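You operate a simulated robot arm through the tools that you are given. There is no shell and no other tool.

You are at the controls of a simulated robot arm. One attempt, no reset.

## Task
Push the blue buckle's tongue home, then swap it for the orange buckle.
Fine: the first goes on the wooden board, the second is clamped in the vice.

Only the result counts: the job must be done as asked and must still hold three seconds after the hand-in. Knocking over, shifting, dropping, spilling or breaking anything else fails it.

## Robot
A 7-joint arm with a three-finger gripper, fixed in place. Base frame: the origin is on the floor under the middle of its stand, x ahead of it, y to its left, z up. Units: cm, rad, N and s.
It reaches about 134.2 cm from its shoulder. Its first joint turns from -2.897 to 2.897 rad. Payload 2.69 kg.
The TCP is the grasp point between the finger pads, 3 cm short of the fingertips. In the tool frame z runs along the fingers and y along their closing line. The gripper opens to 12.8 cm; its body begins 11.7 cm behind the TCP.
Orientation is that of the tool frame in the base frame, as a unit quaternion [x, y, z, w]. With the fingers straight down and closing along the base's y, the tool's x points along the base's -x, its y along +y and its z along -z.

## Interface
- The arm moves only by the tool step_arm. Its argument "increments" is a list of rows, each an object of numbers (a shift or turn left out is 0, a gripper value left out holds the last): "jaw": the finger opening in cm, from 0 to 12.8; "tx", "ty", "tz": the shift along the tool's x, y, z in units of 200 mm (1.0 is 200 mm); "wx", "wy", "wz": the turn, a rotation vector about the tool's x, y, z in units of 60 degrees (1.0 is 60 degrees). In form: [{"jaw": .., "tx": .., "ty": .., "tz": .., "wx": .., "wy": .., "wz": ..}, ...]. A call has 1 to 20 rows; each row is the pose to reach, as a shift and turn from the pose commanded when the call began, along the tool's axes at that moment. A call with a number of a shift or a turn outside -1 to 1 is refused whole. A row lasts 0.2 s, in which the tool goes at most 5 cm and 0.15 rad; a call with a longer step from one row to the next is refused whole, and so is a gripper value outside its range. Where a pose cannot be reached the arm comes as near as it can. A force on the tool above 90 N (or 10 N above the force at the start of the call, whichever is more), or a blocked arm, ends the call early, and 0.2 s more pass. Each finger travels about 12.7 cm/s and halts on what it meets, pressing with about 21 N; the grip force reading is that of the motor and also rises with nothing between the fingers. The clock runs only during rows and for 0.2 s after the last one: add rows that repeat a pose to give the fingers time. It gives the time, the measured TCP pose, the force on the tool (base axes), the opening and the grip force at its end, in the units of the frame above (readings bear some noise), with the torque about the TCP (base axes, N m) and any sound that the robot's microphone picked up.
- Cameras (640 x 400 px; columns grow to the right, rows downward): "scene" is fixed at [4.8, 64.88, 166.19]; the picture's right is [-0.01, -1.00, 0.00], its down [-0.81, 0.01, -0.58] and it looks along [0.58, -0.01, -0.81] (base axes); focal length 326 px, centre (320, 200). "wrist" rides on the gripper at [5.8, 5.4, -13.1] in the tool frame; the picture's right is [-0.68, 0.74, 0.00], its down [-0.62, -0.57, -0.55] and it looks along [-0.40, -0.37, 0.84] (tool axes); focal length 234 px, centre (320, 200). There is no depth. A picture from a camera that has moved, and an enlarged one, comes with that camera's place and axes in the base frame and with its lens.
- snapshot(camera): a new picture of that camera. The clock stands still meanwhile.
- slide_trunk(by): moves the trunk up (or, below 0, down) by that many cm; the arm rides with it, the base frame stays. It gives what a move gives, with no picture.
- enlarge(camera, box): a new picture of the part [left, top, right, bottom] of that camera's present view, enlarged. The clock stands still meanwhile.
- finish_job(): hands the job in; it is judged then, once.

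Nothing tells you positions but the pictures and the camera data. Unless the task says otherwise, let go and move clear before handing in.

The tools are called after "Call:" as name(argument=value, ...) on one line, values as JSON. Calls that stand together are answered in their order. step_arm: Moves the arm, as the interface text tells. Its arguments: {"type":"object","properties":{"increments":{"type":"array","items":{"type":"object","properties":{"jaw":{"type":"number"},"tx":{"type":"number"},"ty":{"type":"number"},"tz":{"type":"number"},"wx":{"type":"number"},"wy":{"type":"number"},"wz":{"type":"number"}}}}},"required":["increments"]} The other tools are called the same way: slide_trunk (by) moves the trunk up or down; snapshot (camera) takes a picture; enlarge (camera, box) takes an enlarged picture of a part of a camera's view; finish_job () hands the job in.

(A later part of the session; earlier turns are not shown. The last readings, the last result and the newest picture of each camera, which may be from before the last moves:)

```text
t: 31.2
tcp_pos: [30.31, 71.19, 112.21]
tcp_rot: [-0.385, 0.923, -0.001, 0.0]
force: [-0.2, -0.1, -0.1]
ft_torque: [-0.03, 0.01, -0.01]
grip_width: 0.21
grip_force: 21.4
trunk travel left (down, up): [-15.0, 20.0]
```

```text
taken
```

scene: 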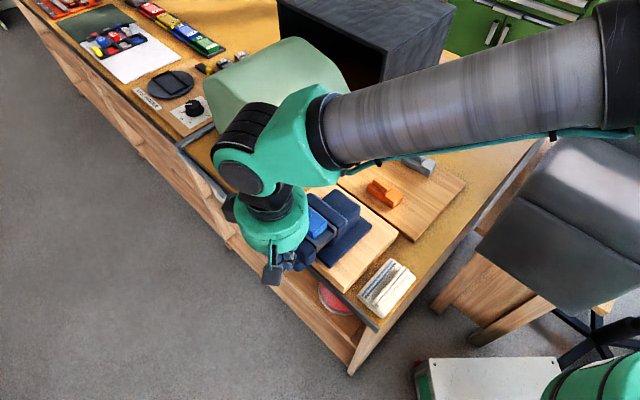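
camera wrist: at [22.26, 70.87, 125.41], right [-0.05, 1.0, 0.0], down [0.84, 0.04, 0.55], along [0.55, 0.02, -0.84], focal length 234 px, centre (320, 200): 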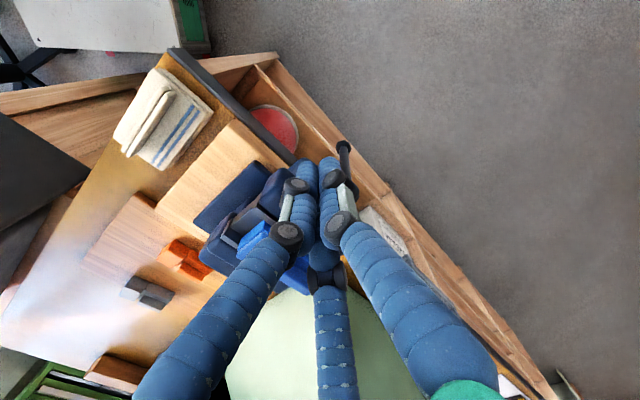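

Let me zoom in on the fist and handle in both views.

Call:
enlarge(camera="wrist", box=[270, 120, 400, 220])

Call:
enlarge(camera="scene", box=[220, 180, 340, 290])

```text
4.00 times, centred on (335, 170) of wrist
camera zoom: at [22.26, 70.87, 125.41], right [-0.05, 1.0, 0.0], down [0.84, 0.04, 0.55], along [0.55, 0.02, -0.84], focal length 937 px, centre (260, 320)
```

zoom: 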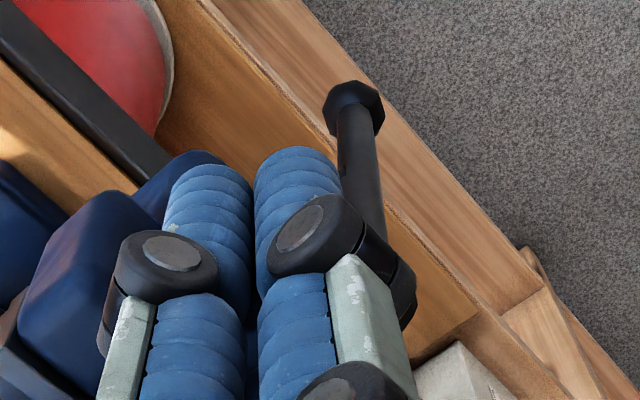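

```text
3.64 times, centred on (280, 235) of scene
camera zoom: at [4.8, 64.88, 166.19], right [-0.01, -1.0, 0.0], down [-0.81, 0.01, -0.58], along [0.58, -0.01, -0.81], focal length 1186 px, centre (466, 73)
```

zoom: 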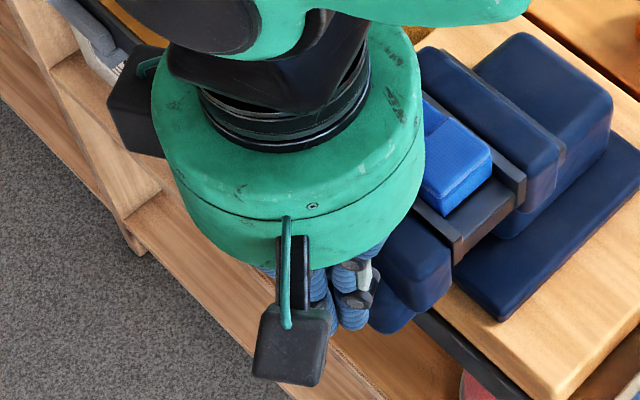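

The fist is clear of the jaw front. I'll descend beside the handle's upper arm and push it towards +u (loosening) by about 30°, watching force.

Call:
step_arm(increments=[{"tz": 0.11}, {"tz": 0.22}, {"tz": 0.3285}, {"tz": 0.3285}])

Call:
step_arm(increments=[{"tx": -0.05}, {"tx": -0.09}, {"tx": -0.111}, {"tx": -0.1315, "tz": -0.008}, {"tx": -0.165, "tz": -0.015}, {"tx": -0.1965, "tz": -0.0205}, {"tx": -0.23, "tz": -0.019}, {"tx": -0.262, "tz": -0.016}])

Call:
snapshot(camera="wrist")

Call:
enlarge(camera="scene", box=[220, 180, 340, 290])

```text
t: 32.2
tcp_pos: [30.31, 71.45, 105.51]
tcp_rot: [-0.384, 0.923, -0.002, 0.0]
force: [-0.2, 0.4, -0.7]
ft_torque: [-0.02, 0.01, 0.02]
grip_width: 0.21
grip_force: 21.2
trunk travel left (down, up): [-15.0, 20.0]
```

```text
t: 34.0
tcp_pos: [34.13, 75.2, 105.9]
tcp_rot: [-0.385, 0.923, -0.001, 0.001]
force: [-0.6, -0.2, 0.8]
ft_torque: [0.0, -0.01, -0.04]
grip_width: 0.24
grip_force: 21.5
trunk travel left (down, up): [-15.0, 20.0]
```

```text
taken
camera wrist: at [25.94, 74.78, 119.19], right [-0.05, 1.0, 0.0], down [0.83, 0.04, 0.55], along [0.55, 0.02, -0.84], focal length 234 px, centre (320, 200)
```

wrist: 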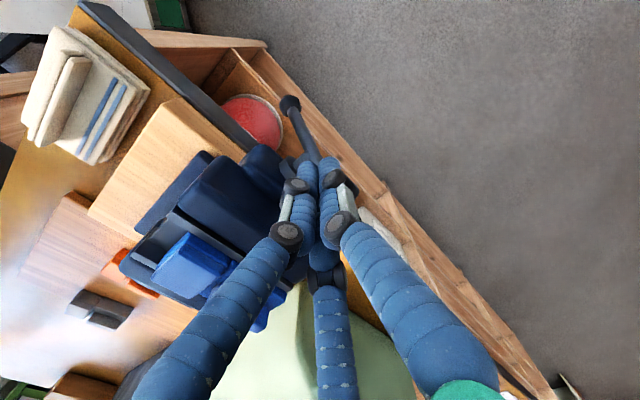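

```text
3.64 times, centred on (280, 235) of scene
camera zoom: at [4.8, 64.88, 166.19], right [-0.01, -1.0, 0.0], down [-0.81, 0.01, -0.58], along [0.58, -0.01, -0.81], focal length 1186 px, centre (466, 73)
```

zoom: 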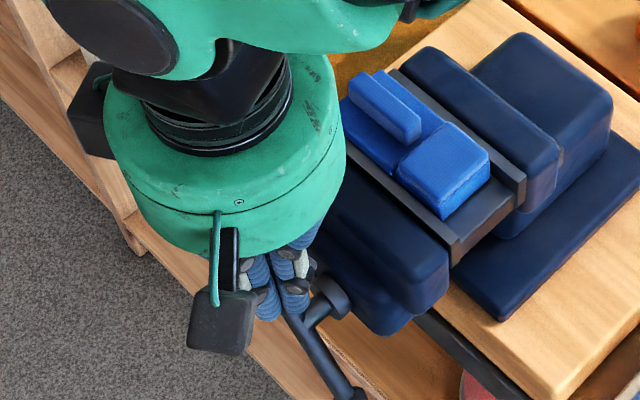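

The handle turns freely (force near zero) and has rotated about 35°. I'll continue the arc to about 105°.

Call:
step_arm(increments=[{"tx": -0.048, "tz": 0.0185}, {"tx": -0.077, "tz": 0.036}, {"tx": -0.103, "tz": 0.0555}, {"tx": -0.127, "tz": 0.079}, {"tx": -0.146, "tz": 0.1055}, {"tx": -0.163, "tz": 0.134}, {"tx": -0.175, "tz": 0.165}, {"tx": -0.183, "tz": 0.197}, {"tx": -0.1875, "tz": 0.23}])

Call:
snapshot(camera="wrist")

Call:
enlarge(camera="scene", box=[220, 180, 340, 290])

```text
t: 36.0
tcp_pos: [36.53, 77.67, 101.09]
tcp_rot: [-0.385, 0.923, -0.003, -0.001]
force: [0.6, 3.2, 0.2]
ft_torque: [0.27, -0.09, -0.03]
grip_width: 0.21
grip_force: 20.3
trunk travel left (down, up): [-15.0, 20.0]
```

```text
taken
camera wrist: at [28.58, 77.35, 114.38], right [-0.05, 1.0, 0.0], down [0.84, 0.04, 0.55], along [0.55, 0.02, -0.84], focal length 234 px, centre (320, 200)
```

wrist: 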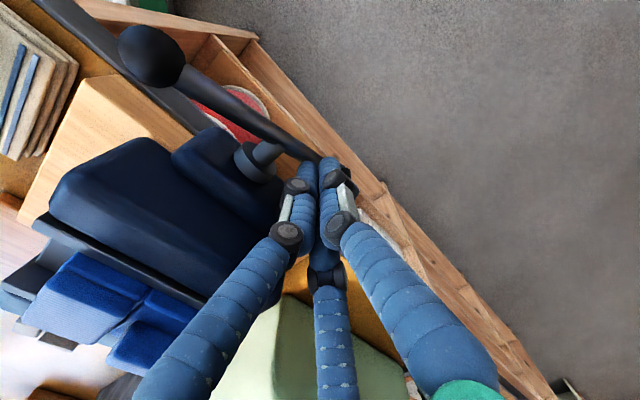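

```text
3.64 times, centred on (280, 235) of scene
camera zoom: at [4.8, 64.88, 166.19], right [-0.01, -1.0, 0.0], down [-0.81, 0.01, -0.58], along [0.58, -0.01, -0.81], focal length 1186 px, centre (466, 73)
```

zoom: 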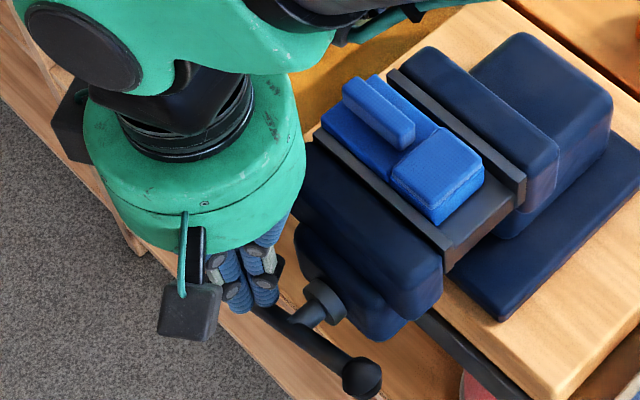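

The moving jaw has started to back off. Let me zoom in to measure the opening.

Call:
enlarge(camera="scene", box=[280, 185, 350, 255])

Call:
enlarge(camera="wrist", box=[0, 120, 240, 380])

```text
5.71 times, centred on (315, 220) of scene
camera zoom: at [4.8, 64.88, 166.19], right [-0.01, -1.0, 0.0], down [-0.81, 0.01, -0.58], along [0.58, -0.01, -0.81], focal length 1865 px, centre (349, 86)
```

zoom: 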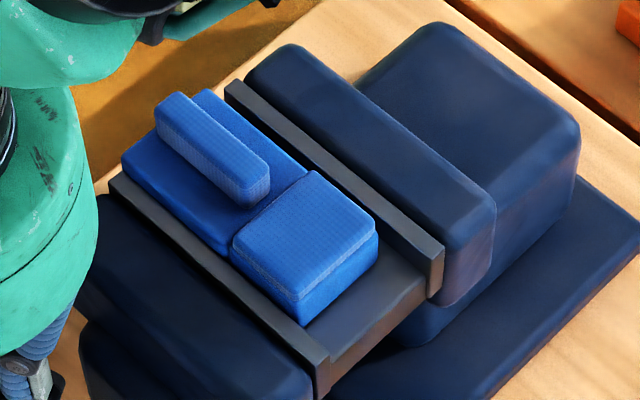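

```text
1.54 times, centred on (120, 250) of wrist
camera zoom: at [28.58, 77.35, 114.38], right [-0.05, 1.0, 0.0], down [0.84, 0.04, 0.55], along [0.55, 0.02, -0.84], focal length 360 px, centre (628, 123)
```

zoom: 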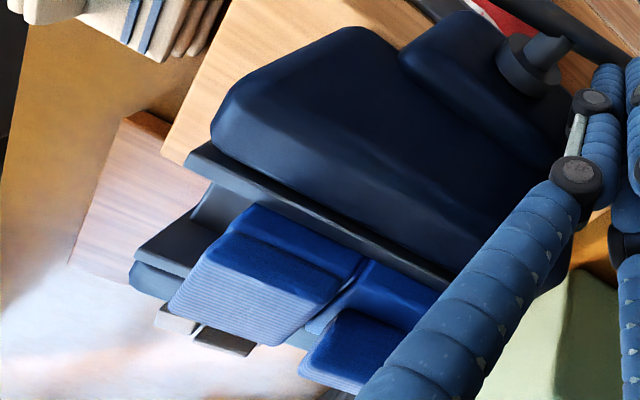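

The opening is already about 0.6 cm and the buckle stays on its ledge. I'll turn a little further for more clearance.

Call:
step_arm(increments=[{"tx": -0.035, "tz": 0.01}, {"tx": -0.07, "tz": 0.03}, {"tx": -0.066, "tz": 0.06}, {"tx": -0.055, "tz": 0.09}, {"tx": -0.042, "tz": 0.115}, {"tx": -0.027, "tz": 0.1375}, {"tx": -0.027, "tz": 0.1375}])

Call:
snapshot(camera="wrist")

Call:
enlarge(camera="scene", box=[250, 185, 350, 285])

```text
t: 37.6
tcp_pos: [37.02, 78.27, 98.52]
tcp_rot: [-0.384, 0.923, -0.001, 0.0]
force: [-0.2, 0.0, -0.7]
ft_torque: [0.0, 0.01, 0.02]
grip_width: 0.26
grip_force: 21.1
trunk travel left (down, up): [-15.0, 20.0]
```

```text
taken
camera wrist: at [28.92, 77.81, 111.88], right [-0.05, 1.0, 0.0], down [0.84, 0.04, 0.55], along [0.55, 0.02, -0.84], focal length 234 px, centre (320, 200)
```

wrist: 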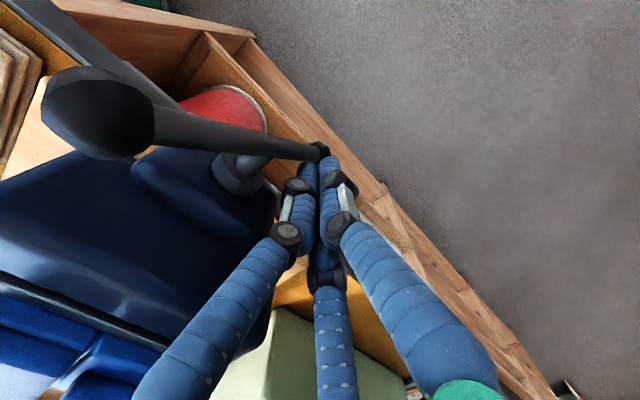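

```text
4.00 times, centred on (300, 235) of scene
camera zoom: at [4.8, 64.88, 166.19], right [-0.01, -1.0, 0.0], down [-0.81, 0.01, -0.58], along [0.58, -0.01, -0.81], focal length 1305 px, centre (400, 60)
```

zoom: 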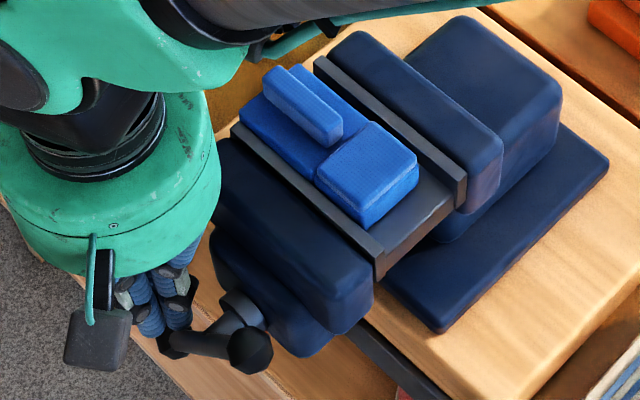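

The jaws are now visibly open by about a centimetre and the buckle is loose on its ledge. I'll raise the fist straight up, then move over the buckle's rib with the fingers opened to line up a grasp.

Call:
step_arm(increments=[{"tz": -0.2}, {"tz": -0.4}, {"tz": -0.6}, {"tz": -0.8}, {"tz": -0.95}, {"tz": -0.95}])

Call:
step_arm(increments=[{"jaw": 6, "ty": -0.17, "tx": 0.03}, {"jaw": 12.8, "ty": -0.34, "tx": 0.06}, {"ty": -0.51, "tx": 0.085}, {"ty": -0.51, "tx": 0.085}, {"ty": -0.51, "tx": 0.085}])

Call:
snapshot(camera="wrist")

Call:
enlarge(camera="wrist", box=[220, 100, 420, 250])

Call:
snapshot(camera="scene")

```text
t: 39.0
tcp_pos: [36.98, 78.13, 117.64]
tcp_rot: [-0.384, 0.923, -0.001, 0.0]
force: [0.1, 0.6, -0.4]
ft_torque: [0.04, -0.05, 0.01]
grip_width: 0.26
grip_force: 20.5
trunk travel left (down, up): [-15.0, 20.0]
```

```text
t: 40.2
tcp_pos: [43.23, 69.74, 117.74]
tcp_rot: [-0.385, 0.923, -0.001, -0.001]
force: [-0.4, -0.4, 0.2]
ft_torque: [-0.03, -0.02, 0.0]
grip_width: 12.78
grip_force: 0.0
trunk travel left (down, up): [-15.0, 20.0]
```

```text
taken
camera wrist: at [35.14, 69.41, 130.91], right [-0.05, 1.0, 0.0], down [0.84, 0.04, 0.55], along [0.55, 0.02, -0.84], focal length 234 px, centre (320, 200)
```

wrist: 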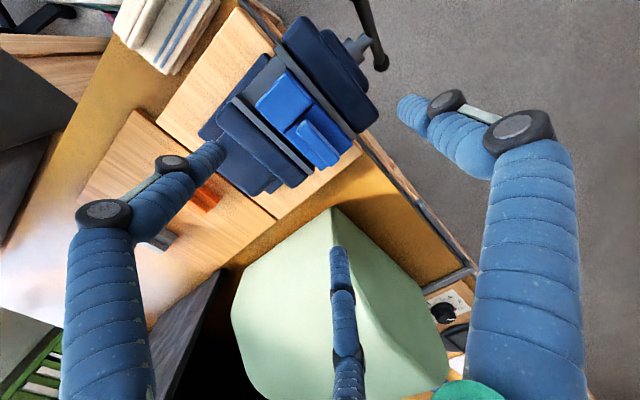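

```text
2.67 times, centred on (320, 175) of wrist
camera zoom: at [35.14, 69.41, 130.91], right [-0.05, 1.0, 0.0], down [0.84, 0.04, 0.55], along [0.55, 0.02, -0.84], focal length 624 px, centre (320, 267)
```

zoom: 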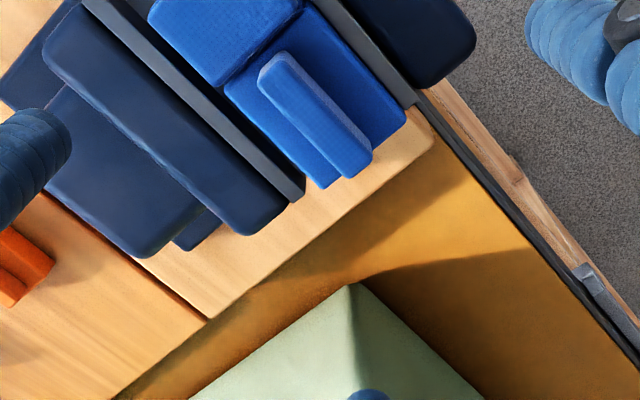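

```text
taken
```

scene: 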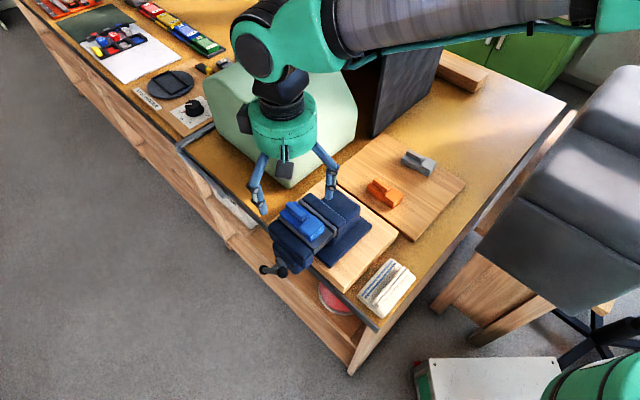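

Let me zoom tightly on the rib for an accurate fix.

Call:
enlarge(camera="wrist", box=[270, 95, 360, 175])

Call:
enlarge(camera="scene", box=[265, 190, 365, 260])

```text
5.00 times, centred on (315, 135) of wrist
camera zoom: at [35.14, 69.41, 130.91], right [-0.05, 1.0, 0.0], down [0.84, 0.04, 0.55], along [0.55, 0.02, -0.84], focal length 1171 px, centre (345, 525)
```

zoom: 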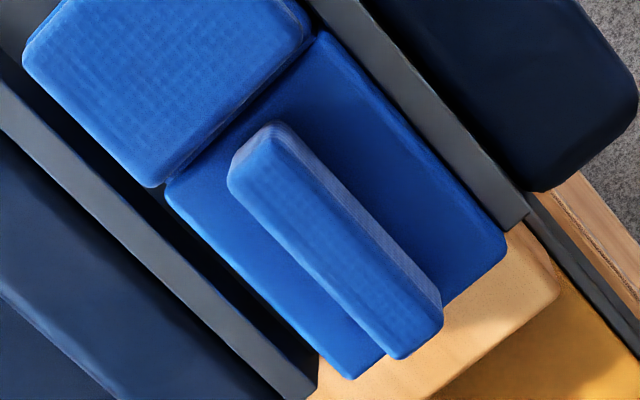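

```text
5.71 times, centred on (315, 225) of scene
camera zoom: at [4.8, 64.88, 166.19], right [-0.01, -1.0, 0.0], down [-0.81, 0.01, -0.58], along [0.58, -0.01, -0.81], focal length 1865 px, centre (349, 57)
```

zoom: 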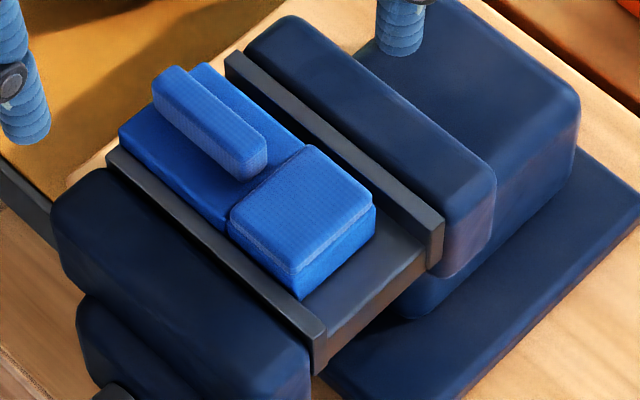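

Both views agree: the rib's top centre is at about [42.95, 69.55, 109.2] and runs along the bench. I'll narrow the fingers to 6 cm and descend around it with the thumb on the front side, stopping just above the body.

Call:
step_arm(increments=[{"jaw": 9, "tx": 0.0083, "ty": 0.0015}, {"jaw": 6, "tx": 0.0166, "ty": 0.003}, {"tx": 0.0166, "ty": 0.003, "tz": 0.1}, {"tx": 0.0166, "ty": 0.003, "tz": 0.2}, {"tx": 0.0166, "ty": 0.003, "tz": 0.27}, {"tx": 0.0166, "ty": 0.003, "tz": 0.31}, {"tx": 0.0166, "ty": 0.003, "tz": 0.33}, {"tx": 0.0166, "ty": 0.003, "tz": 0.337}])

Call:
enlarge(camera="scene", box=[265, 190, 365, 260])

Call:
enlarge(camera="wrist", box=[220, 90, 420, 250])

```text
t: 42.0
tcp_pos: [42.81, 69.64, 111.02]
tcp_rot: [-0.384, 0.923, -0.001, 0.001]
force: [-2.1, -0.9, 10.9]
ft_torque: [-0.45, 0.16, -0.05]
grip_width: 6.19
grip_force: 1.7
trunk travel left (down, up): [-15.0, 20.0]
```

```text
5.71 times, centred on (315, 225) of scene
camera zoom: at [4.8, 64.88, 166.19], right [-0.01, -1.0, 0.0], down [-0.81, 0.01, -0.58], along [0.58, -0.01, -0.81], focal length 1865 px, centre (349, 57)
```

zoom: 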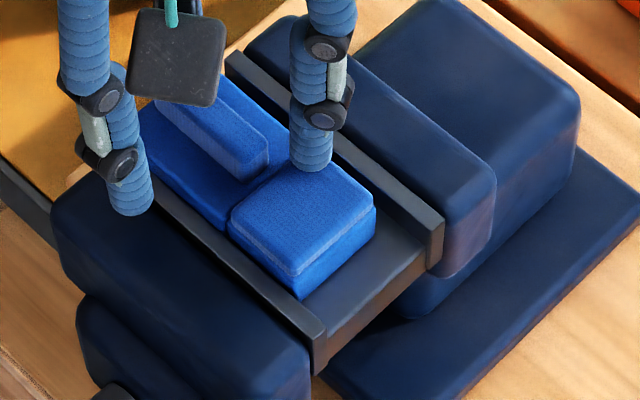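

```text
2.50 times, centred on (320, 170) of wrist
camera zoom: at [34.8, 69.21, 124.29], right [-0.05, 1.0, 0.0], down [0.83, 0.04, 0.55], along [0.55, 0.02, -0.84], focal length 585 px, centre (320, 275)
```

zoom: 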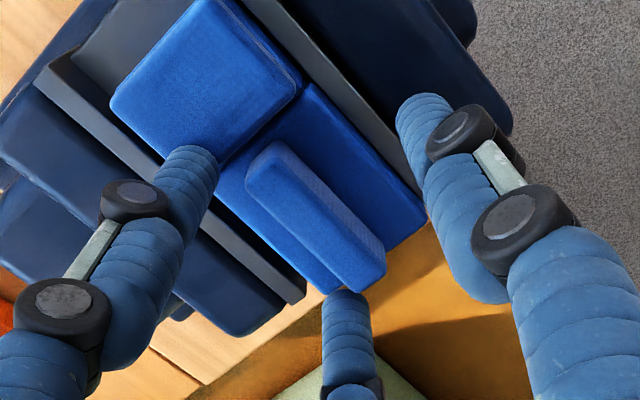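

One rear finger touched the tongue head's top (about 11 N), because the head is slightly higher than the body. I'll lift, narrow the fingers to 3.4 cm and shift slightly so all three go down beside the rib and clear the head.

Call:
step_arm(increments=[{"tz": -0.05}, {"tz": -0.15}, {"jaw": 3.4, "tz": -0.15, "tx": -0.0325, "ty": -0.034}, {"tz": -0.15, "tx": -0.0325, "ty": -0.034}, {"tz": -0.15, "tx": -0.0325, "ty": -0.034}])

Call:
enlarge(camera="scene", box=[275, 185, 345, 245])

Call:
enlarge(camera="wrist", box=[260, 90, 380, 220])

```text
t: 43.2
tcp_pos: [43.81, 69.57, 113.82]
tcp_rot: [-0.384, 0.923, -0.001, -0.001]
force: [0.1, -0.2, 0.1]
ft_torque: [-0.01, 0.01, -0.02]
grip_width: 3.4
grip_force: 0.0
trunk travel left (down, up): [-15.0, 20.0]
```

```text
6.67 times, centred on (310, 215) of scene
camera zoom: at [4.8, 64.88, 166.19], right [-0.01, -1.0, 0.0], down [-0.81, 0.01, -0.58], along [0.58, -0.01, -0.81], focal length 2175 px, centre (387, 100)
```

zoom: 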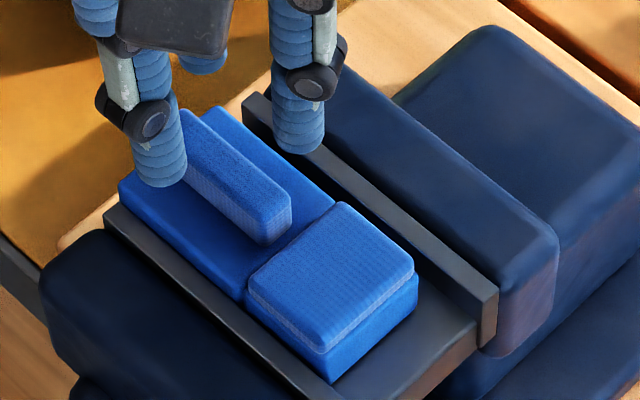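

```text
3.08 times, centred on (320, 155) of wrist
camera zoom: at [35.68, 69.22, 127.02], right [-0.05, 1.0, 0.0], down [0.84, 0.04, 0.55], along [0.55, 0.02, -0.84], focal length 720 px, centre (320, 338)
```

zoom: 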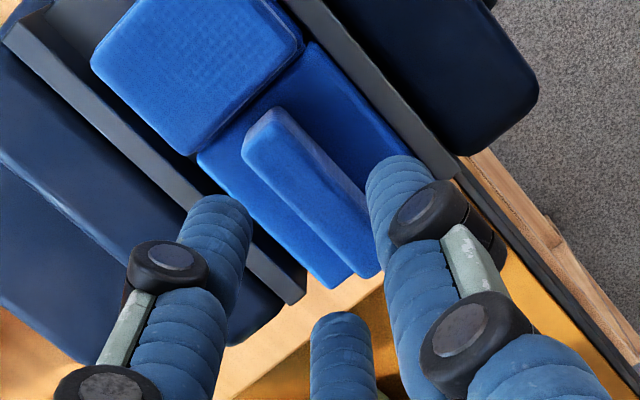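

Let me take high-zoom looks to re-check the rib's position after that touch.

Call:
enlarge(camera="scene", box=[288, 190, 328, 215])

Call:
enlarge(camera="wrist", box=[290, 110, 350, 150])

```text
16.00 times, centred on (308, 202) of scene
camera zoom: at [4.8, 64.88, 166.19], right [-0.01, -1.0, 0.0], down [-0.81, 0.01, -0.58], along [0.58, -0.01, -0.81], focal length 5221 px, centre (512, 160)
```

zoom: 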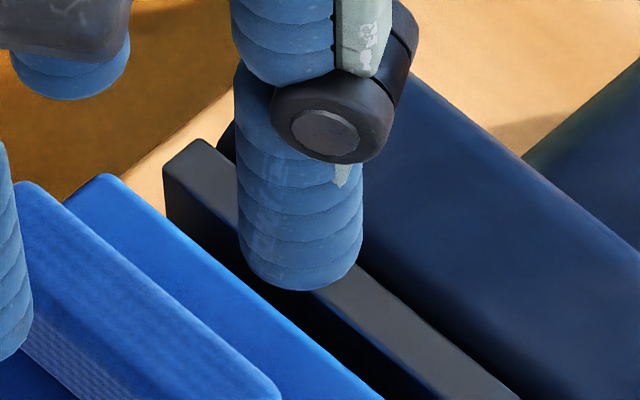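

```text
10.00 times, centred on (320, 130) of wrist
camera zoom: at [35.68, 69.22, 127.02], right [-0.05, 1.0, 0.0], down [0.84, 0.04, 0.55], along [0.55, 0.02, -0.84], focal length 2342 px, centre (320, 900)
```

zoom: 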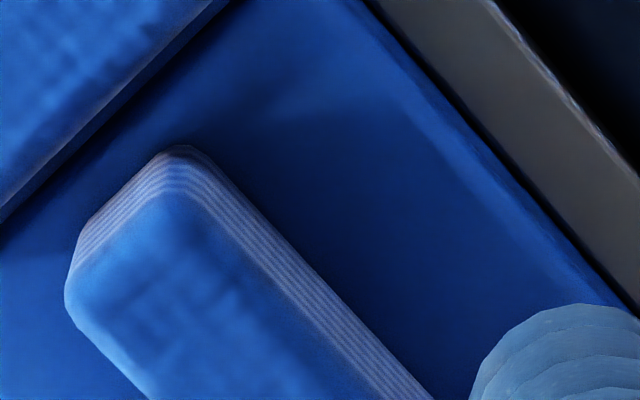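

The rib hasn't moved and the fingers have about 0.35–0.45 cm clearance all round. I'll descend now.

Call:
step_arm(increments=[{"tx": 0.0125}, {"tx": 0.0125, "tz": 0.05}, {"tx": 0.0125, "tz": 0.1}, {"tx": 0.0125, "tz": 0.13}, {"tx": 0.0125, "tz": 0.145}, {"tx": 0.0125, "tz": 0.155}])

Call:
enlarge(camera="scene", box=[288, 185, 338, 220])

Call:
enlarge(camera="wrist", box=[280, 110, 370, 190])

```text
t: 44.6
tcp_pos: [43.56, 69.48, 110.77]
tcp_rot: [-0.385, 0.923, -0.001, -0.001]
force: [0.6, -0.4, 0.5]
ft_torque: [0.01, 0.0, 0.0]
grip_width: 3.41
grip_force: 0.0
trunk travel left (down, up): [-15.0, 20.0]
```

```text
11.43 times, centred on (313, 202) of scene
camera zoom: at [4.8, 64.88, 166.19], right [-0.01, -1.0, 0.0], down [-0.81, 0.01, -0.58], along [0.58, -0.01, -0.81], focal length 3729 px, centre (400, 171)
```

zoom: 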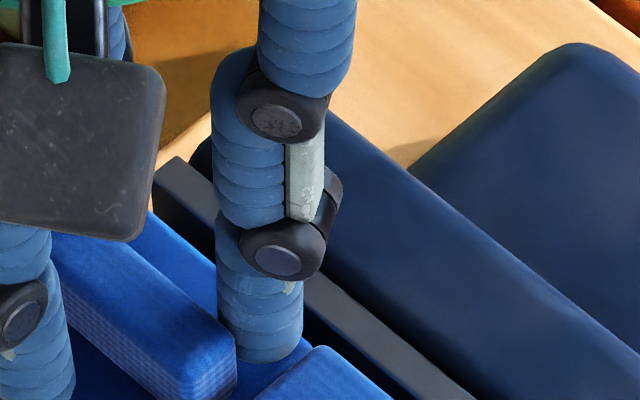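

```text
5.00 times, centred on (325, 150) of wrist
camera zoom: at [35.46, 69.1, 124.05], right [-0.05, 1.0, 0.0], down [0.84, 0.04, 0.55], along [0.55, 0.02, -0.84], focal length 1171 px, centre (295, 450)
```

zoom: 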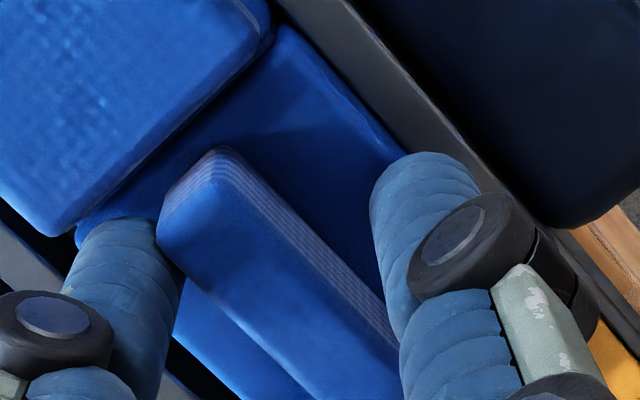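

Fingers are beside the rib without touching. Closing the grip.

Call:
step_arm(increments=[{"jaw": 2.4}, {"jaw": 1.5}, {"jaw": 0.5}, {"jaw": 0}, {"jaw": 0}])

Call:
enlarge(camera="wrist", box=[270, 90, 370, 190])

Call:
enlarge(camera="scene", box=[270, 185, 350, 245])

```text
t: 45.8
tcp_pos: [43.59, 69.35, 110.81]
tcp_rot: [-0.384, 0.923, -0.002, -0.001]
force: [16.4, -8.8, 7.0]
ft_torque: [-0.27, -0.61, -0.13]
grip_width: 2.3
grip_force: 21.4
trunk travel left (down, up): [-15.0, 20.0]
```

```text
4.00 times, centred on (320, 140) of wrist
camera zoom: at [35.58, 69.02, 124.09], right [-0.05, 1.0, 0.0], down [0.84, 0.04, 0.55], along [0.55, 0.02, -0.84], focal length 937 px, centre (320, 440)
```

zoom: 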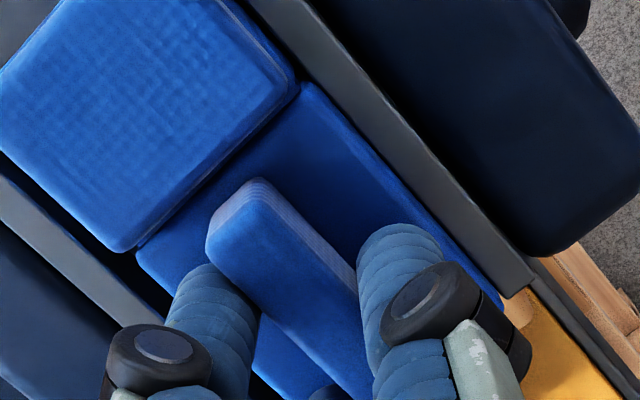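

```text
6.67 times, centred on (310, 215) of scene
camera zoom: at [4.8, 64.88, 166.19], right [-0.01, -1.0, 0.0], down [-0.81, 0.01, -0.58], along [0.58, -0.01, -0.81], focal length 2175 px, centre (387, 100)
```

zoom: 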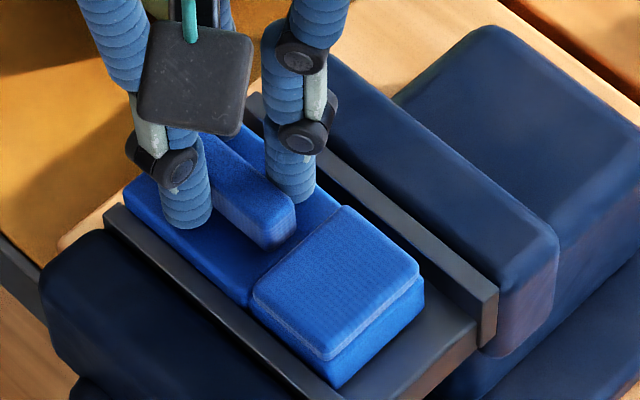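

Gripped, but there's an 18 N side load pressing the buckle against the moving jaw. I'll relax by shifting the tool slightly toward the fixed jaw.

Call:
step_arm(increments=[{"jaw": 0, "ty": -0.005}, {"ty": -0.01}, {"ty": -0.015}, {"ty": -0.015}])

```text
t: 46.8
tcp_pos: [43.84, 69.04, 110.76]
tcp_rot: [-0.384, 0.923, -0.001, -0.001]
force: [-0.3, 0.1, 2.3]
ft_torque: [0.1, 0.14, 0.02]
grip_width: 2.28
grip_force: 20.8
trunk travel left (down, up): [-15.0, 20.0]
```

The side load is gone. Lifting gently.

Call:
step_arm(increments=[{"tz": -0.02}, {"tz": -0.04}, {"tz": -0.06}, {"tz": -0.08}, {"tz": -0.1}])

Call:
enlarge(camera="scene", box=[270, 180, 350, 240])

Call:
enlarge(camera="wrist", box=[240, 60, 400, 190])

```text
t: 48.0
tcp_pos: [43.77, 69.06, 112.81]
tcp_rot: [-0.385, 0.923, -0.001, 0.0]
force: [-0.4, 0.0, -1.0]
ft_torque: [0.01, 0.0, -0.01]
grip_width: 2.24
grip_force: 21.0
trunk travel left (down, up): [-15.0, 20.0]
```

```text
6.67 times, centred on (310, 210) of scene
camera zoom: at [4.8, 64.88, 166.19], right [-0.01, -1.0, 0.0], down [-0.81, 0.01, -0.58], along [0.58, -0.01, -0.81], focal length 2175 px, centre (387, 133)
```

zoom: 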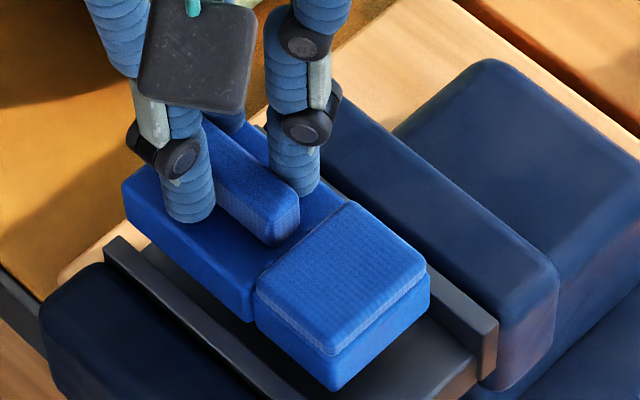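

```text
3.08 times, centred on (320, 125) of wrist
camera zoom: at [35.77, 68.83, 126.05], right [-0.05, 1.0, 0.0], down [0.84, 0.04, 0.55], along [0.55, 0.02, -0.84], focal length 720 px, centre (320, 431)
```

zoom: 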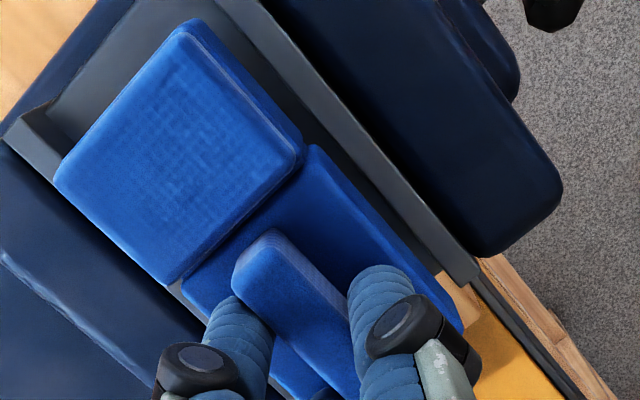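

The buckle lifts level and firm. I'll raise it clear and carry it over to the free strip of the board between the orange and grey buckles (around v≈17.5).

Call:
step_arm(increments=[{"tz": -0.08}, {"tz": -0.18}, {"tz": -0.28}, {"tz": -0.35}, {"tz": -0.35}])

Call:
step_arm(increments=[{"ty": -0.08, "tx": 0.005}, {"ty": -0.2, "tx": 0.01}, {"ty": -0.35, "tx": 0.02}, {"ty": -0.5, "tx": 0.025}, {"ty": -0.65, "tx": 0.03}, {"ty": -0.78, "tx": 0.04}, {"ty": -0.86, "tx": 0.045}, {"ty": -0.885, "tx": 0.045}])

Call:
step_arm(increments=[{"ty": -0.08, "tx": 0.005}, {"ty": -0.2, "tx": 0.01}, {"ty": -0.35, "tx": 0.02}, {"ty": -0.5, "tx": 0.025}, {"ty": -0.65, "tx": 0.03}, {"ty": -0.78, "tx": 0.04}, {"ty": -0.86, "tx": 0.045}, {"ty": -0.885, "tx": 0.045}])

Call:
snapshot(camera="scene")

Call:
snapshot(camera="wrist")

```text
t: 49.2
tcp_pos: [43.84, 69.16, 119.81]
tcp_rot: [-0.385, 0.923, -0.001, 0.0]
force: [0.3, -0.1, -0.5]
ft_torque: [-0.02, -0.03, -0.01]
grip_width: 2.26
grip_force: 21.3
trunk travel left (down, up): [-15.0, 20.0]
```

```text
t: 51.0
tcp_pos: [55.76, 56.14, 119.88]
tcp_rot: [-0.385, 0.923, -0.001, 0.0]
force: [0.1, 0.2, -1.4]
ft_torque: [0.0, -0.02, 0.01]
grip_width: 2.26
grip_force: 20.8
trunk travel left (down, up): [-15.0, 20.0]
```

```text
t: 52.8
tcp_pos: [67.47, 42.88, 119.72]
tcp_rot: [-0.384, 0.923, -0.002, 0.0]
force: [0.0, 0.5, -0.7]
ft_torque: [0.02, 0.02, 0.0]
grip_width: 2.27
grip_force: 21.2
trunk travel left (down, up): [-15.0, 20.0]
```

```text
taken
```

scene: 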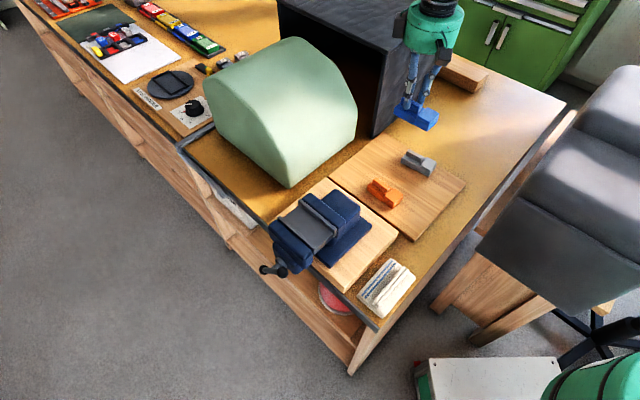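

```text
taken
camera wrist: at [59.37, 42.44, 132.99], right [-0.05, 1.0, 0.0], down [0.84, 0.04, 0.55], along [0.55, 0.02, -0.84], focal length 234 px, centre (320, 200)
```

wrist: 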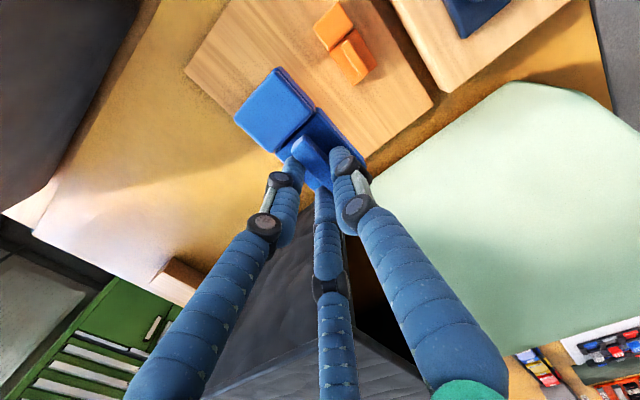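

The buckle hangs over the free strip with orange on one side and grey on the other. Descending part-way and checking.

Call:
step_arm(increments=[{"tz": 0.1}, {"tz": 0.25}, {"tz": 0.4}, {"tz": 0.55}, {"tz": 0.68}, {"tz": 0.75}, {"tz": 0.75}])

Call:
enlarge(camera="scene", box=[340, 130, 460, 230])

Call:
snapshot(camera="wrist")

```text
t: 54.4
tcp_pos: [67.75, 43.1, 104.94]
tcp_rot: [-0.384, 0.923, -0.001, 0.0]
force: [0.3, -0.7, -0.7]
ft_torque: [0.02, -0.01, -0.01]
grip_width: 2.25
grip_force: 21.2
trunk travel left (down, up): [-15.0, 20.0]
```

```text
4.00 times, centred on (400, 180) of scene
camera zoom: at [4.8, 64.88, 166.19], right [-0.01, -1.0, 0.0], down [-0.81, 0.01, -0.58], along [0.58, -0.01, -0.81], focal length 1305 px, centre (0, 280)
```

zoom: 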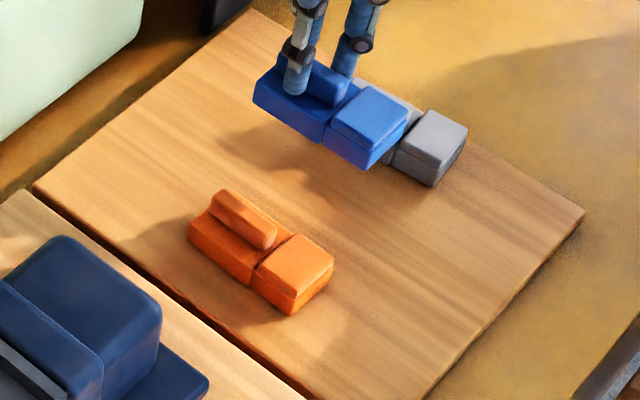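

```text
taken
camera wrist: at [59.6, 42.58, 118.18], right [-0.05, 1.0, 0.0], down [0.84, 0.04, 0.55], along [0.55, 0.02, -0.84], focal length 234 px, centre (320, 200)
```

wrist: 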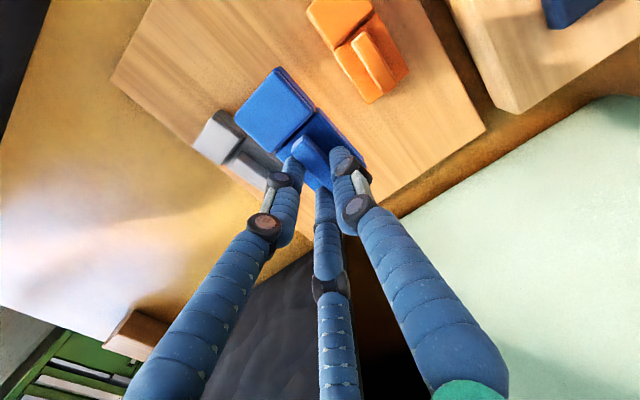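

Clearances look good on both sides. Descending to just above the board.

Call:
step_arm(increments=[{"tz": 0.1}, {"tz": 0.2}, {"tz": 0.28}, {"tz": 0.34}, {"tz": 0.365}, {"tz": 0.365}])

Call:
enlarge(camera="scene", box=[360, 140, 440, 210])

```text
t: 55.8
tcp_pos: [67.63, 42.88, 97.63]
tcp_rot: [-0.385, 0.923, -0.001, -0.001]
force: [-0.3, 0.4, -0.5]
ft_torque: [0.03, -0.01, -0.02]
grip_width: 2.29
grip_force: 21.3
trunk travel left (down, up): [-15.0, 20.0]
```

```text
5.71 times, centred on (400, 175) of scene
camera zoom: at [4.8, 64.88, 166.19], right [-0.01, -1.0, 0.0], down [-0.81, 0.01, -0.58], along [0.58, -0.01, -0.81], focal length 1865 px, centre (-137, 343)
```

zoom: 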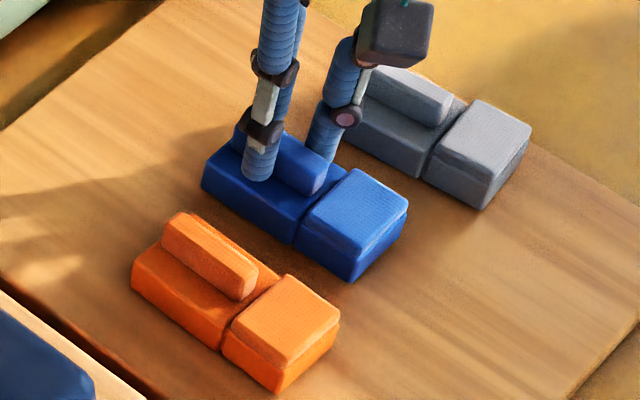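

Almost down. Fine steps until contact.

Call:
step_arm(increments=[{"tz": 0.01}, {"tz": 0.02}, {"tz": 0.03}])

Call:
enlarge(camera="scene", box=[380, 150, 430, 190])

```text
t: 56.6
tcp_pos: [67.57, 42.94, 97.23]
tcp_rot: [-0.384, 0.923, -0.001, 0.001]
force: [-1.0, -3.5, 18.2]
ft_torque: [-0.44, 0.61, 0.04]
grip_width: 2.24
grip_force: 21.2
trunk travel left (down, up): [-15.0, 20.0]
```

```text
10.00 times, centred on (405, 170) of scene
camera zoom: at [4.8, 64.88, 166.19], right [-0.01, -1.0, 0.0], down [-0.81, 0.01, -0.58], along [0.58, -0.01, -0.81], focal length 3263 px, centre (-530, 500)
```

zoom: 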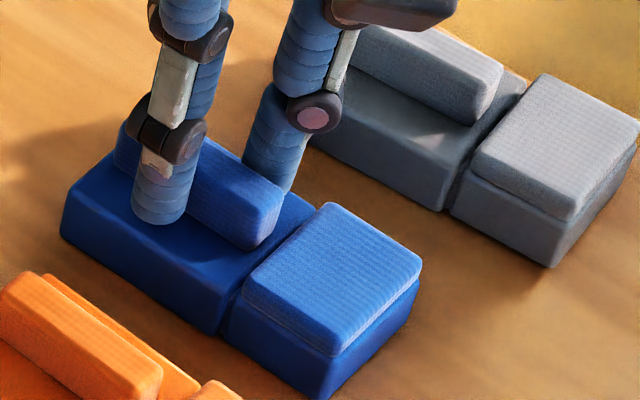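

It's on the board (18 N contact). I'll relieve the pressure and open the fingers a little.

Call:
step_arm(increments=[{"tz": -0.006}, {"tz": -0.012}, {"tz": -0.012}])

Call:
step_arm(increments=[{"jaw": 2.6}, {"jaw": 3.2}, {"jaw": 3.6}, {"jaw": 3.6}])

Call:
enlarge(camera="scene", box=[370, 140, 440, 200])

```text
t: 57.4
tcp_pos: [67.57, 43.1, 97.18]
tcp_rot: [-0.384, 0.923, 0.0, -0.001]
force: [4.8, -1.1, 8.7]
ft_torque: [0.13, -0.1, -0.07]
grip_width: 2.24
grip_force: 21.2
trunk travel left (down, up): [-15.0, 20.0]
```

```text
t: 58.4
tcp_pos: [67.59, 42.98, 97.14]
tcp_rot: [-0.385, 0.923, -0.001, -0.001]
force: [0.2, 0.2, -0.6]
ft_torque: [-0.02, 0.02, 0.01]
grip_width: 3.61
grip_force: 0.0
trunk travel left (down, up): [-15.0, 20.0]
```

```text
6.67 times, centred on (405, 170) of scene
camera zoom: at [4.8, 64.88, 166.19], right [-0.01, -1.0, 0.0], down [-0.81, 0.01, -0.58], along [0.58, -0.01, -0.81], focal length 2175 px, centre (-247, 400)
```

zoom: 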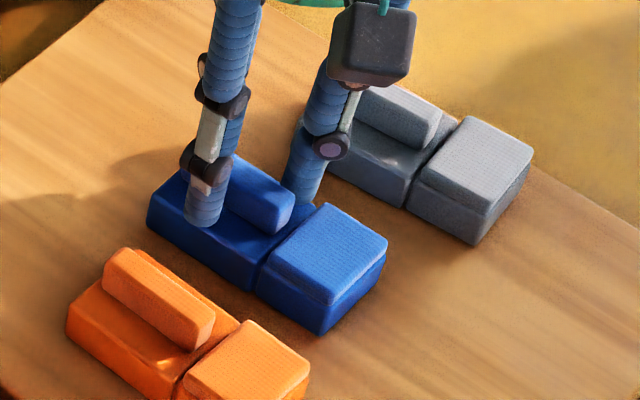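

Blue is released, standing flat on the board. I'll rise straight up, then shift over the orange buckle for a fix on its rib.

Call:
step_arm(increments=[{"tz": -0.03}, {"tz": -0.1}, {"tz": -0.25}, {"tz": -0.4}, {"tz": -0.55}, {"tz": -0.55}])

Call:
step_arm(increments=[{"jaw": 8, "tx": 0.02, "ty": 0.12}, {"jaw": 12.8, "tx": 0.04, "ty": 0.25}, {"tx": 0.06, "ty": 0.385}, {"tx": 0.06, "ty": 0.385}])

Call:
snapshot(camera="wrist")

Call:
enlarge(camera="wrist", box=[250, 70, 410, 220])

Call:
enlarge(camera="scene", box=[350, 160, 420, 220])

```text
t: 59.8
tcp_pos: [67.64, 42.94, 108.22]
tcp_rot: [-0.384, 0.923, -0.001, -0.001]
force: [0.1, -0.3, 0.7]
ft_torque: [0.01, -0.06, -0.01]
grip_width: 3.6
grip_force: 0.2
trunk travel left (down, up): [-15.0, 20.0]
```

```text
t: 60.8
tcp_pos: [61.14, 47.56, 108.3]
tcp_rot: [-0.384, 0.923, 0.0, 0.0]
force: [-0.3, 0.8, 0.4]
ft_torque: [-0.06, 0.02, 0.02]
grip_width: 12.77
grip_force: 0.1
trunk travel left (down, up): [-15.0, 20.0]
```

```text
taken
camera wrist: at [53.09, 47.25, 121.52], right [-0.05, 1.0, 0.0], down [0.84, 0.04, 0.55], along [0.55, 0.02, -0.84], focal length 234 px, centre (320, 200)
```

wrist: 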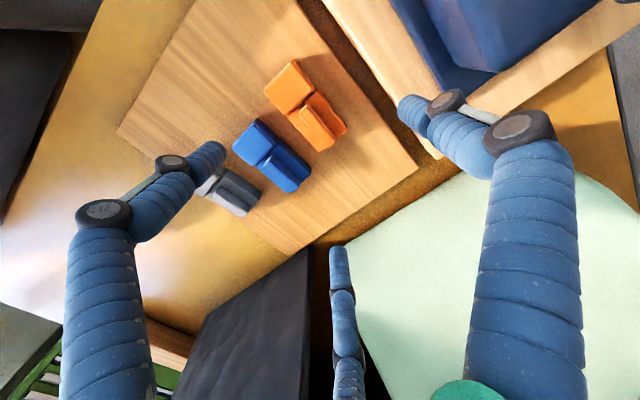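

```text
2.67 times, centred on (330, 145) of wrist
camera zoom: at [53.09, 47.25, 121.52], right [-0.05, 1.0, 0.0], down [0.84, 0.04, 0.55], along [0.55, 0.02, -0.84], focal length 624 px, centre (293, 347)
```

zoom: 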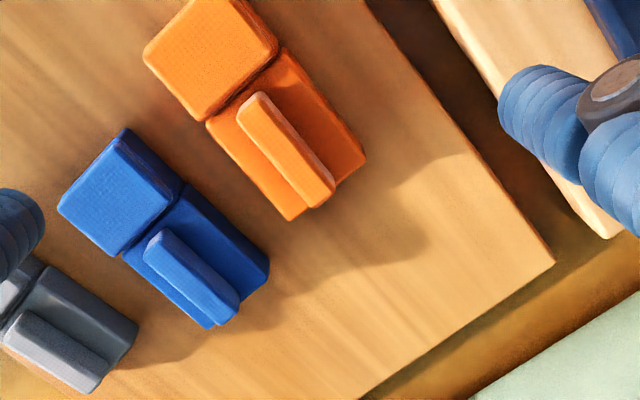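

```text
6.67 times, centred on (385, 190) of scene
camera zoom: at [4.8, 64.88, 166.19], right [-0.01, -1.0, 0.0], down [-0.81, 0.01, -0.58], along [0.58, -0.01, -0.81], focal length 2175 px, centre (-113, 267)
```

zoom: 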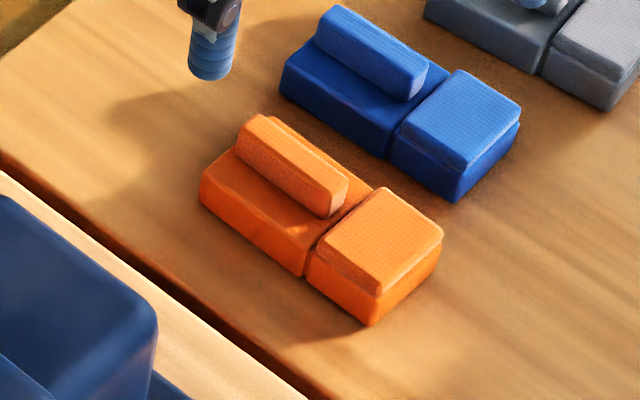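

Let me zoom tightly on the orange rib (and the blue one as a calibration reference).

Call:
enlarge(camera="wrist", box=[290, 90, 360, 155])

Call:
enlarge(camera="wrist", box=[245, 135, 325, 200])

Call:
enlarge(camera="scene", box=[363, 170, 403, 200])

Call:
enlarge(camera="scene", box=[375, 155, 415, 185])

```text
6.15 times, centred on (325, 122) of wrist
camera zoom: at [53.09, 47.25, 121.52], right [-0.05, 1.0, 0.0], down [0.84, 0.04, 0.55], along [0.55, 0.02, -0.84], focal length 1441 px, centre (289, 677)
```

zoom: 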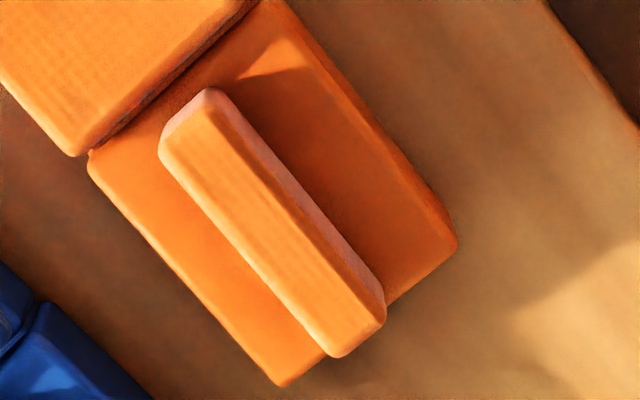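

```text
6.15 times, centred on (285, 168) of wrist
camera zoom: at [53.09, 47.25, 121.52], right [-0.05, 1.0, 0.0], down [0.84, 0.04, 0.55], along [0.55, 0.02, -0.84], focal length 1441 px, centre (535, 400)
```

zoom: 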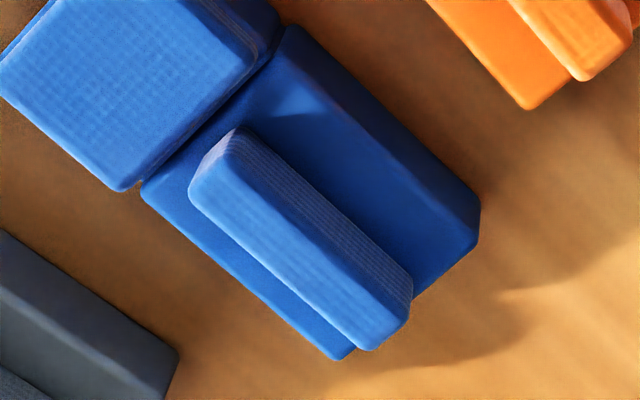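

```text
13.33 times, centred on (383, 185) of scene
camera zoom: at [4.8, 64.88, 166.19], right [-0.01, -1.0, 0.0], down [-0.81, 0.01, -0.58], along [0.58, -0.01, -0.81], focal length 4351 px, centre (-520, 400)
```

zoom: 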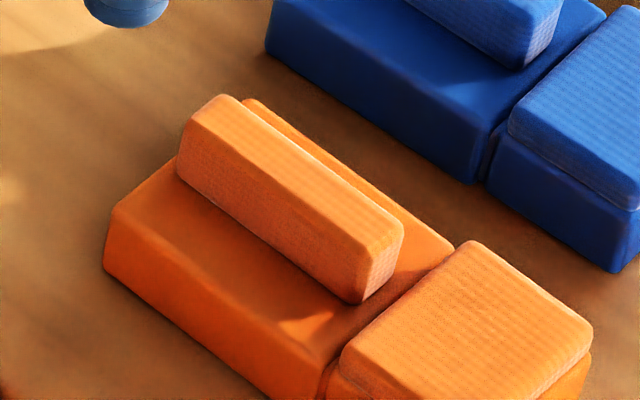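

```text
13.33 times, centred on (395, 170) of scene
camera zoom: at [4.8, 64.88, 166.19], right [-0.01, -1.0, 0.0], down [-0.81, 0.01, -0.58], along [0.58, -0.01, -0.81], focal length 4351 px, centre (-680, 600)
```

zoom: 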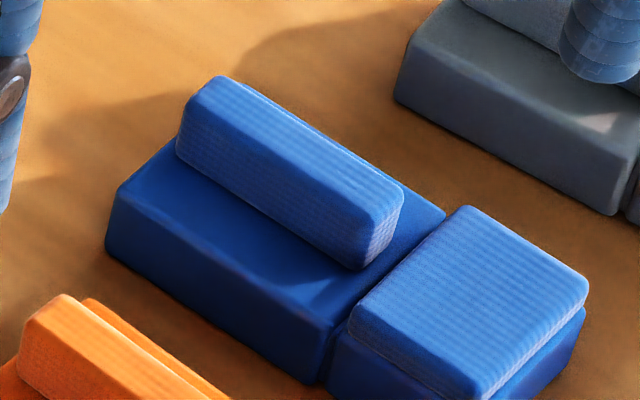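

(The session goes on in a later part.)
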